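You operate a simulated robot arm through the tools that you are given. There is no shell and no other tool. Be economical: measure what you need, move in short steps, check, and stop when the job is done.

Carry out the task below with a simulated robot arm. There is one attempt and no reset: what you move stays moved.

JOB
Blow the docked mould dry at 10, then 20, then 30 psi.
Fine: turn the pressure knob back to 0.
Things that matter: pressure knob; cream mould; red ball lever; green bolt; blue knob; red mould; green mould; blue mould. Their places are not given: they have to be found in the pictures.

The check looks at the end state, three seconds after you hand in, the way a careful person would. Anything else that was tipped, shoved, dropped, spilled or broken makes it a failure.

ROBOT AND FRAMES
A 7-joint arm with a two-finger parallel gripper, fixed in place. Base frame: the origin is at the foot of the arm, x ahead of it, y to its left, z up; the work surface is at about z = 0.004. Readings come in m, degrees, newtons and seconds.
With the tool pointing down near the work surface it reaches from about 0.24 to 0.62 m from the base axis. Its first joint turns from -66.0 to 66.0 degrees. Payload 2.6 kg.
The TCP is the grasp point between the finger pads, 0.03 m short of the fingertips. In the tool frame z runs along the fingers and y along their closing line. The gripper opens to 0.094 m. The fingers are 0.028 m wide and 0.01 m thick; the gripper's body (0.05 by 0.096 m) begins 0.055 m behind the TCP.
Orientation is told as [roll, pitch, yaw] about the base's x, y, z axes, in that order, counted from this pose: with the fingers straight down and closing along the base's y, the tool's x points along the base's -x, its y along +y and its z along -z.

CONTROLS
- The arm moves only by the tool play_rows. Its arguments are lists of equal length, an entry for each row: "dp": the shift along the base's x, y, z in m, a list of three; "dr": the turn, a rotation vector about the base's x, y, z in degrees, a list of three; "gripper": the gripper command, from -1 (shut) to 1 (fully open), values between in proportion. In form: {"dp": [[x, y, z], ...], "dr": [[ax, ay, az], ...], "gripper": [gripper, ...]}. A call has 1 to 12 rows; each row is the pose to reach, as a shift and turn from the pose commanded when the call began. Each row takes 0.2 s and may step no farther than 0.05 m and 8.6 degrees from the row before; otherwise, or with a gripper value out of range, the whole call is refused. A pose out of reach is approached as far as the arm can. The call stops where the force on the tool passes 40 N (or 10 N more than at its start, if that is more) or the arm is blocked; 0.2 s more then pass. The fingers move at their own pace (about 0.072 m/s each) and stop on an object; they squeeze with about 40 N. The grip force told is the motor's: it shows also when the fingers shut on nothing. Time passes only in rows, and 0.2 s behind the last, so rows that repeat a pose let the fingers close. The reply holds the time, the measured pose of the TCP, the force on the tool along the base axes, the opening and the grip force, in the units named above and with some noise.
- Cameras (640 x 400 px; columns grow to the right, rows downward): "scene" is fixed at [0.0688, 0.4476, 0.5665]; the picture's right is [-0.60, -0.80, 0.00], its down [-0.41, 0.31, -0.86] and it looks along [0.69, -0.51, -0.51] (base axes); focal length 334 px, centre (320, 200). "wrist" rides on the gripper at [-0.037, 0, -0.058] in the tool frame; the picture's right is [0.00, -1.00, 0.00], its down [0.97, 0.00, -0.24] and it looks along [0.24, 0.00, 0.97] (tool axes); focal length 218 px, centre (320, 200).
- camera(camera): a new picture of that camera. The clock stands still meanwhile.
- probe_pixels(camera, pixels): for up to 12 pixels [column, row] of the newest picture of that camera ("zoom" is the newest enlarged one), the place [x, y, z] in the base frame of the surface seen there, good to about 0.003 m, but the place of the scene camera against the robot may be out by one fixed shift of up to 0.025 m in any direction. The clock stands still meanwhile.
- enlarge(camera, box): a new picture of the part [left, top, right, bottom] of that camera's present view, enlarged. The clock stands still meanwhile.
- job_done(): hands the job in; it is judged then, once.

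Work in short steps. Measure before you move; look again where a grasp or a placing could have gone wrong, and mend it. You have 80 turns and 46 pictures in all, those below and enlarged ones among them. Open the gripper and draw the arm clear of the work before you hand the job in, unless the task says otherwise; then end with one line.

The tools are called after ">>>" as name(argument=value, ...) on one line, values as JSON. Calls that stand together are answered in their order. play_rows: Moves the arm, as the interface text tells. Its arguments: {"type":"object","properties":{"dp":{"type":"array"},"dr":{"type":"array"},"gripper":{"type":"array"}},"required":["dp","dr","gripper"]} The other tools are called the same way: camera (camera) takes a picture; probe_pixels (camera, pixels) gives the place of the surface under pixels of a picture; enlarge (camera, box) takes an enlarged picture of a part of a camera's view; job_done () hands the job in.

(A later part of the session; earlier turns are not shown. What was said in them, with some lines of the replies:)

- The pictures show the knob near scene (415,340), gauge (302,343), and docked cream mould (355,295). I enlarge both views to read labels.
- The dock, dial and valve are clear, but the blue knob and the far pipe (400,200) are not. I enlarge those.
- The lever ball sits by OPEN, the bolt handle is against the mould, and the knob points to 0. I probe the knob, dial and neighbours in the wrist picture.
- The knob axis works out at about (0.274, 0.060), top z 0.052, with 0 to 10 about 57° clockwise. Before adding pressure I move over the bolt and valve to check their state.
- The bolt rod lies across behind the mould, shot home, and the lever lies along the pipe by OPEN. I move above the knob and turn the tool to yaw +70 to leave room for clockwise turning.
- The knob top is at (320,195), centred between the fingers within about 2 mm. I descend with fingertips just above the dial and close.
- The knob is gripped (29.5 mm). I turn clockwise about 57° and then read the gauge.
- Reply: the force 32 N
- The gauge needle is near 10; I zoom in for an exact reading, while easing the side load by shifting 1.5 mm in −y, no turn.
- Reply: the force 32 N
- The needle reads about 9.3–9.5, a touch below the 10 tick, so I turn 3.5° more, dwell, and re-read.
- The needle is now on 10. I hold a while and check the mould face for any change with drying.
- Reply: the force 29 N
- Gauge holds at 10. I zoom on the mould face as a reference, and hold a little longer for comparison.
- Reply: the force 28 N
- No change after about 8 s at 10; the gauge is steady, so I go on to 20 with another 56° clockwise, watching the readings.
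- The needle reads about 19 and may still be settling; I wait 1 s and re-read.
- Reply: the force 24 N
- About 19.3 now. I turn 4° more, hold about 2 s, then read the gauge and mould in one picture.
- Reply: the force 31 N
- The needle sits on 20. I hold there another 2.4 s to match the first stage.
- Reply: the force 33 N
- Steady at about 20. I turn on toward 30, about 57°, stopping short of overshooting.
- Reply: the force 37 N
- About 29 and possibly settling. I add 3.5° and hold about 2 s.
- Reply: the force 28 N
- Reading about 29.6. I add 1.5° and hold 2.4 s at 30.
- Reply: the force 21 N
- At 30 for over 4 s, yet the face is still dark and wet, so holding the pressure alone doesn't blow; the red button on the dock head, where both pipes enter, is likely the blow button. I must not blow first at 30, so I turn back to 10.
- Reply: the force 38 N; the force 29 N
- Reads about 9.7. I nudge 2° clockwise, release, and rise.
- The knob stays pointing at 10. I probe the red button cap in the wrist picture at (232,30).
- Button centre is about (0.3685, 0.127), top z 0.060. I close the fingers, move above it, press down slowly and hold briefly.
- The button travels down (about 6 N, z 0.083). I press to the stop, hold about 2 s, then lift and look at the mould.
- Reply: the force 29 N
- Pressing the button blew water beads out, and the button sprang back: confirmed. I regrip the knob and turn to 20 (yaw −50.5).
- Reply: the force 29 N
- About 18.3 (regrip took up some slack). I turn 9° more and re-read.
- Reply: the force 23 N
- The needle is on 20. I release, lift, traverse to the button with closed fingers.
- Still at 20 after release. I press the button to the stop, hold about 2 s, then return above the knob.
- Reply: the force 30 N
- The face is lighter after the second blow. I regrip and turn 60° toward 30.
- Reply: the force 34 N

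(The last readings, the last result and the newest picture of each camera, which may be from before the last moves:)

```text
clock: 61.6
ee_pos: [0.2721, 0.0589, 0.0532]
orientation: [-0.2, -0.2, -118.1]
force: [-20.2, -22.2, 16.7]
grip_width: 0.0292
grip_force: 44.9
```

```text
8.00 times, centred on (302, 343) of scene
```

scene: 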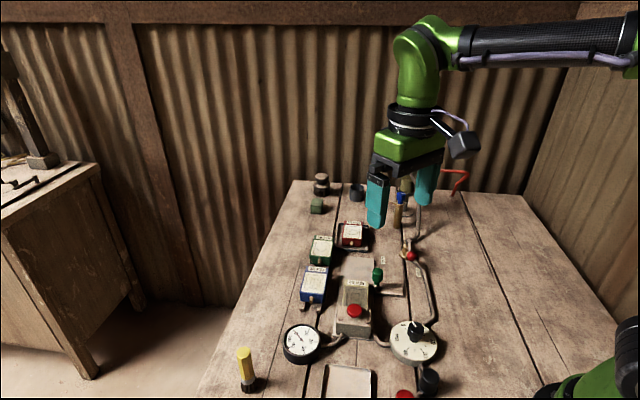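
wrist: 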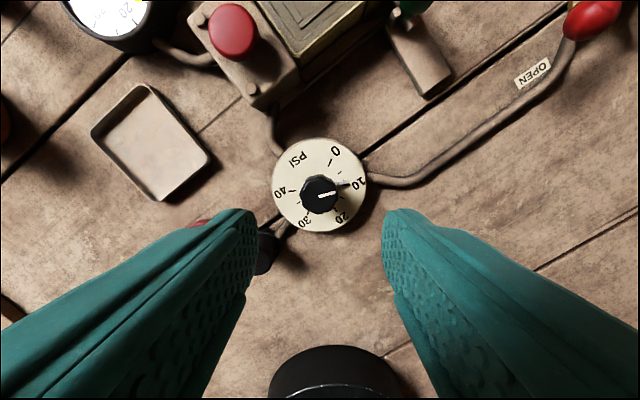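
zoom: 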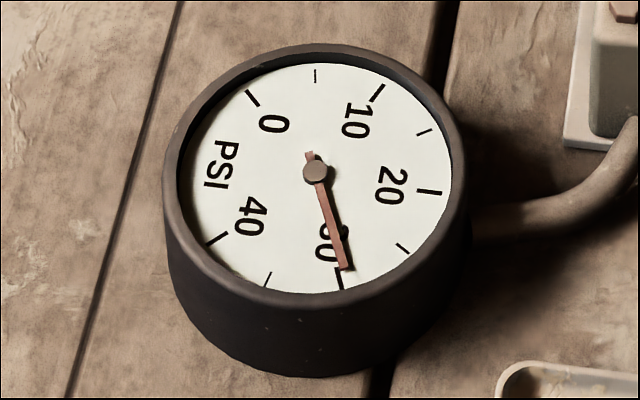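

About 29.5; I add 2.5°, settle, release, lift and move above the button, then check the gauge.

>>> play_rows(dp=[[0, 0, 0], [0, 0, 0], [0, 0, 0], [0, 0, 0]], dr=[[0, 0, -2.5], [0, 0, -2.5], [0, 0, -2.5], [0, 0, -2.5]], gripper=[-1, -1, -1, -1])

>>> play_rows(dp=[[0, 0, 0], [0, 0, 0], [0, 0, 0], [0, 0, 0.03], [0, 0, 0.07], [0, 0, 0.1], [0.03, 0.02, 0.1], [0.06, 0.04, 0.1], [0.0965, 0.0665, 0.1], [0.0965, 0.0665, 0.07], [0.0965, 0.0665, 0.048], [0.0965, 0.0665, 0.044]], dr=[[0, 0, 0], [0, 0, 0], [0, 0, 0], [0, 0, 0], [0, 0, 0], [0, 0, 0], [0, 0, 0], [0, 0, 0], [0, 0, 0], [0, 0, 0], [0, 0, 0], [0, 0, 0]], gripper=[0.1, 0.1, 0.1, 0.1, 0.1, 0.1, -1, -1, -1, -1, -1, -1])

>>> enlarge(camera="scene", box=[277, 318, 327, 368])

```text
clock: 62.6
ee_pos: [0.2724, 0.0604, 0.0535]
orientation: [-0.3, -0.1, -120.5]
force: [-19.0, -21.0, 13.9]
grip_width: 0.0288
grip_force: 45.2
```

```text
clock: 65.2
ee_pos: [0.369, 0.1259, 0.0967]
orientation: [0.0, 0.0, -120.5]
force: [0.7, 0.1, -0.2]
grip_width: 0.0
grip_force: 32.7
```

```text
8.00 times, centred on (302, 343) of scene
```

zoom: 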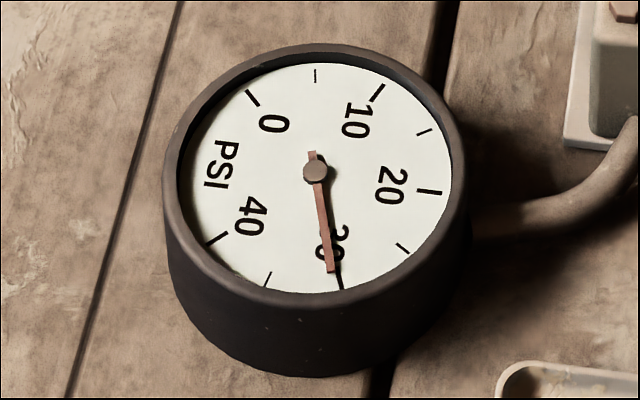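

The needle settled slightly past 30 (about 30.5), too near this mould's limit. I go back, regrip at 4° less, and re-check before blowing.

>>> play_rows(dp=[[0, 0, 0.03], [0, 0, 0.056], [-0.03, -0.02, 0.056], [-0.06, -0.04, 0.056], [-0.0965, -0.0665, 0.056], [-0.0965, -0.0665, 0.02], [-0.0965, -0.0665, -0.02], [-0.0965, -0.0665, -0.044], [-0.0965, -0.0665, -0.044], [-0.0965, -0.0665, -0.044], [-0.0965, -0.0665, -0.044], [-0.0965, -0.0665, -0.044]], dr=[[0, 0, 0], [0, 0, 0], [0, 0, 0], [0, 0, 0], [0, 0, 0], [0, 0, 0], [0, 0, 0], [0, 0, 0], [0, 0, 0], [0, 0, 0], [0, 0, 0], [0, 0, 0]], gripper=[-1, -1, 0.1, 0.1, 0.1, 0.1, 0.1, 0.1, -1, -1, -1, -1])

>>> play_rows(dp=[[0, 0, 0], [0, 0, 0], [0, 0, 0], [0, 0, 0], [0, 0, 0], [0, 0, 0], [0, 0, 0.03], [0, 0, 0.07], [0, 0, 0.1]], dr=[[0, 0, 2], [0, 0, 4], [0, 0, 4], [0, 0, 4], [0, 0, 4], [0, 0, 4], [0, 0, 4], [0, 0, 4], [0, 0, 4]], gripper=[-1, -1, -1, 0.1, 0.1, 0.1, 0.1, 0.1, 0.1])

>>> enlarge(camera="scene", box=[277, 318, 327, 368])

```text
clock: 67.8
ee_pos: [0.2724, 0.0588, 0.0527]
orientation: [-0.1, -0.1, -120.5]
force: [-2.3, 3.7, -16.0]
grip_width: 0.0292
grip_force: 45.4
```

```text
clock: 69.8
ee_pos: [0.2719, 0.0602, 0.1536]
orientation: [0.1, -0.1, -116.5]
force: [-0.2, -0.5, 0.1]
grip_width: 0.0516
grip_force: 0.1
```

```text
8.00 times, centred on (302, 343) of scene
```

zoom: 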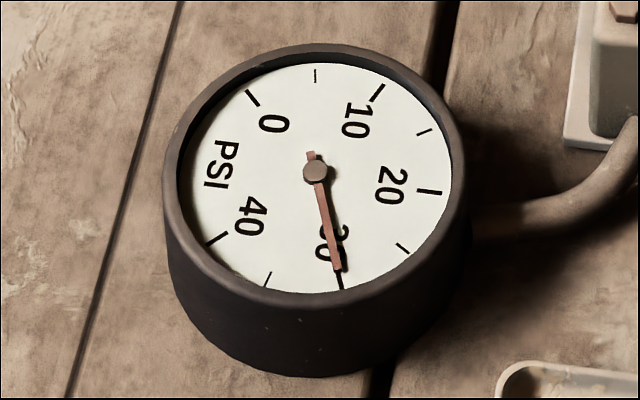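

Exactly 30 now. I move to the button, press, hold 2 s, and return above the knob.

>>> play_rows(dp=[[0.03, 0.02, 0], [0.06, 0.04, 0], [0.0965, 0.0665, 0], [0.0965, 0.0665, -0.03], [0.0965, 0.0665, -0.052], [0.0965, 0.0665, -0.056]], dr=[[0, 0, 0], [0, 0, 0], [0, 0, 0], [0, 0, 0], [0, 0, 0], [0, 0, 0]], gripper=[-1, -1, -1, -1, -1, -1])

>>> play_rows(dp=[[0, 0, -0.005], [0, 0, -0.01], [0, 0, -0.014], [0, 0, -0.017], [0, 0, -0.018], [0, 0, -0.018], [0, 0, -0.018], [0, 0, -0.018], [0, 0, -0.018], [0, 0, -0.018], [0, 0, -0.018], [0, 0, -0.018]], dr=[[0, 0, 0], [0, 0, 0], [0, 0, 0], [0, 0, 0], [0, 0, 0], [0, 0, 0], [0, 0, 0], [0, 0, 0], [0, 0, 0], [0, 0, 0], [0, 0, 0], [0, 0, 0]], gripper=[-1, -1, -1, -1, -1, -1, -1, -1, -1, -1, -1, -1])

>>> play_rows(dp=[[0, 0, 0.02], [0, 0, 0.05], [-0.03, -0.02, 0.074], [-0.06, -0.04, 0.074], [-0.0965, -0.0665, 0.074], [-0.0965, -0.0665, 0.074]], dr=[[0, 0, 0], [0, 0, 0], [0, 0, 0], [0, 0, 0], [0, 0, 0], [0, 0, 0]], gripper=[-1, -1, 0.1, 0.1, 0.1, 0.1])

>>> enlarge(camera="scene", box=[275, 260, 445, 380])

```text
clock: 71.2
ee_pos: [0.3696, 0.1265, 0.0969]
orientation: [0.0, 0.0, -116.6]
force: [-0.3, 0.1, -1.0]
grip_width: 0.0001
grip_force: 32.7
```

```text
clock: 73.8
ee_pos: [0.3708, 0.1264, 0.0804]
orientation: [0.2, 0.1, -116.4]
force: [-4.5, -1.7, 27.7]
grip_width: 0.0001
grip_force: 33.1
```

```text
clock: 75.2
ee_pos: [0.2736, 0.0614, 0.1543]
orientation: [0.0, 0.0, -116.6]
force: [0.1, 0.5, 0.4]
grip_width: 0.0518
grip_force: 0.2
```

```text
3.33 times, centred on (360, 320) of scene
```

zoom: 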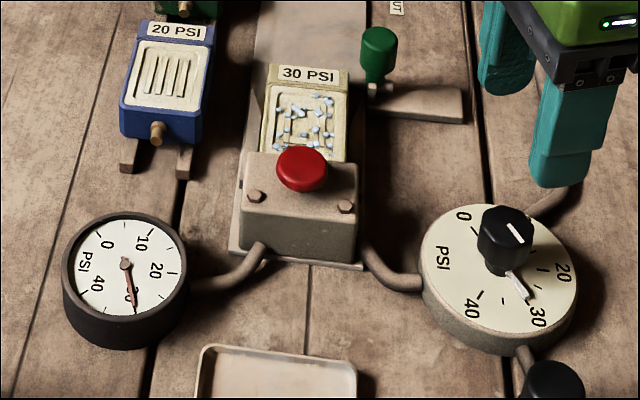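

The face is now pale and dry-looking. I regrip the knob and turn back counter-clockwise about 174°, then read.

>>> play_rows(dp=[[0, 0, -0.04], [0, 0, -0.08], [0, 0, -0.0995], [0, 0, -0.0995], [0, 0, -0.0995], [0, 0, -0.0995], [0, 0, -0.0995]], dr=[[0, 0, 0], [0, 0, 0], [0, 0, 0], [0, 0, 0], [0, 0, 0], [0, 0, 0], [0, 0, 0]], gripper=[0.1, 0.1, 0.1, 0.1, -1, -1, -1])

>>> play_rows(dp=[[0, 0, 0], [0, 0, 0], [0, 0, 0], [0, 0, 0], [0, 0, 0], [0, 0, 0], [0, 0, 0], [0, 0, 0], [0, 0, 0], [0, 0, 0], [0, 0, 0], [0, 0, 0]], dr=[[0, 0, 8], [0, 0, 16], [0, 0, 24], [0, 0, 32], [0, 0, 40], [0, 0, 48], [0, 0, 56], [0, 0, 64], [0, 0, 72], [0, 0, 80], [0, 0, 88], [0, 0, 96]], gripper=[-1, -1, -1, -1, -1, -1, -1, -1, -1, -1, -1, -1])

>>> play_rows(dp=[[0, 0, 0], [0, 0, 0], [0, 0, 0], [0, 0, 0], [0, 0, 0], [0, 0, 0], [0, 0, 0], [0, 0, 0], [0, 0, 0], [0, 0, 0], [0, 0, 0], [0, 0, 0]], dr=[[0, 0, 8], [0, 0, 16], [0, 0, 24], [0, 0, 32], [0, 0, 40], [0, 0, 48], [0, 0, 56], [0, 0, 64], [0, 0, 72], [0, 0, 78], [0, 0, 78], [0, 0, 78]], gripper=[-1, -1, -1, -1, -1, -1, -1, -1, -1, -1, -1, -1])

>>> enlarge(camera="scene", box=[277, 318, 327, 368])

```text
clock: 76.8
ee_pos: [0.2727, 0.0602, 0.053]
orientation: [0.0, -0.1, -116.5]
force: [-3.9, 2.9, -12.0]
grip_width: 0.0292
grip_force: 45.2
```

```text
clock: 79.4
ee_pos: [0.2721, 0.061, 0.0546]
orientation: [-0.1, 0.2, -20.4]
force: [-20.1, 14.3, 0.7]
grip_width: 0.0288
grip_force: 44.8
```

```text
clock: 82.0
ee_pos: [0.2732, 0.0598, 0.0519]
orientation: [0.0, 0.1, 57.6]
force: [-19.9, 21.1, 4.7]
grip_width: 0.0291
grip_force: 45.3
```

```text
8.00 times, centred on (302, 343) of scene
```

zoom: 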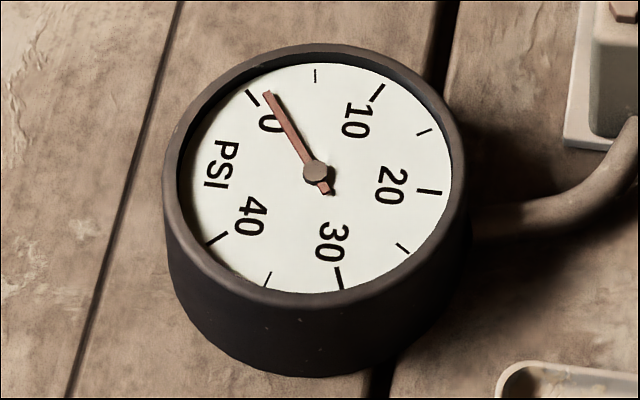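

About 0.9 psi left; I turn 7° more, release and lift, then check.

>>> play_rows(dp=[[0, 0, 0], [0, 0, 0], [0, 0, 0], [0, 0, 0], [0, 0, 0], [0, 0, 0], [0, 0, 0], [0, 0, 0.03], [0, 0, 0.07], [0, 0, 0.1], [0, 0, 0.1]], dr=[[0, 0, 4], [0, 0, 7], [0, 0, 7], [0, 0, 7], [0, 0, 7], [0, 0, 7], [0, 0, 7], [0, 0, 7], [0, 0, 7], [0, 0, 7], [0, 0, 7]], gripper=[-1, -1, -1, -1, 0.1, 0.1, 0.1, 0.1, 0.1, 0.1, 0.1])

>>> enlarge(camera="scene", box=[275, 315, 445, 375])

```text
clock: 84.4
ee_pos: [0.2717, 0.0595, 0.1537]
orientation: [0.0, 0.0, 64.5]
force: [0.7, -0.5, 0.2]
grip_width: 0.0516
grip_force: 0.0
```

```text
3.76 times, centred on (360, 345) of scene
```

zoom: 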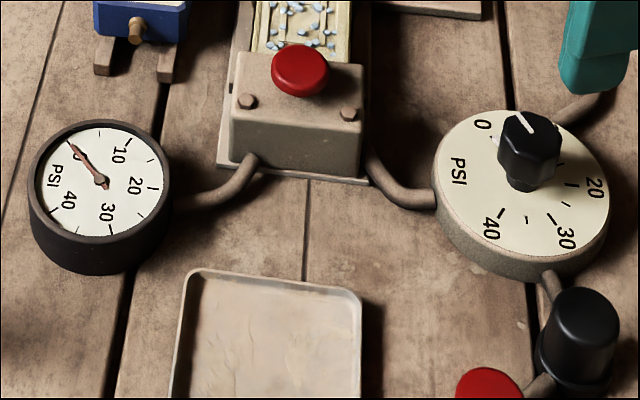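

The needle and pointer are back on 0. I raise the arm clear, open the gripper, and take a last look.

>>> play_rows(dp=[[0, 0, 0.04], [0.01, 0, 0.08], [0.02, 0, 0.12], [0.03, 0, 0.16], [0.03, 0, 0.16], [0.03, 0, 0.16]], dr=[[0, 0, 0], [0, 0, 0], [0, 0, 0], [0, 0, 0], [0, 0, 0], [0, 0, 0]], gripper=[0.1, 0.1, 1, 1, 1, 1])

>>> enlarge(camera="scene", box=[277, 318, 327, 368])

>>> enlarge(camera="scene", box=[270, 210, 450, 400])

```text
clock: 85.8
ee_pos: [0.303, 0.0599, 0.3137]
orientation: [0.0, 0.0, 64.5]
force: [-0.3, -0.4, 0.1]
grip_width: 0.0939
grip_force: 0.0
```

```text
8.00 times, centred on (302, 343) of scene
```

zoom: 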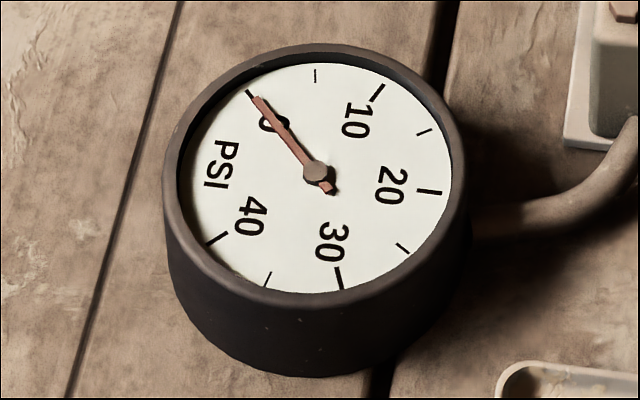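

```text
2.11 times, centred on (360, 305) of scene
```

zoom: 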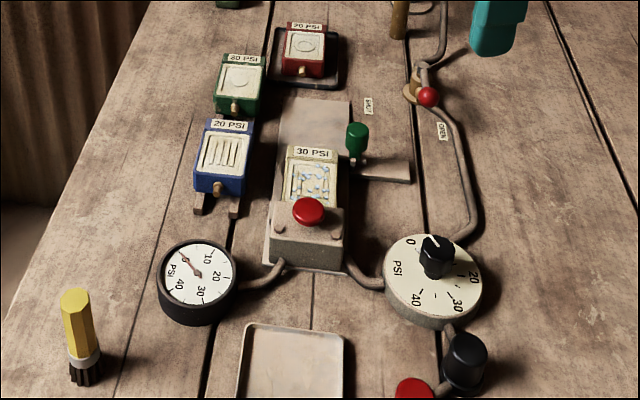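

The gauge and knob are at 0, the mould face is pale, nothing else has moved, and the arm is clear. I hand in.

>>> job_done()

```text
The job is handed in.
```

The docked cream mould was blown at 10, 20 and then 30 psi with the red dock button, after a first knob run through 10–30 psi without the button left it wet. Its face is now pale, with a few water beads still on it, and the pressure knob is back at 0.
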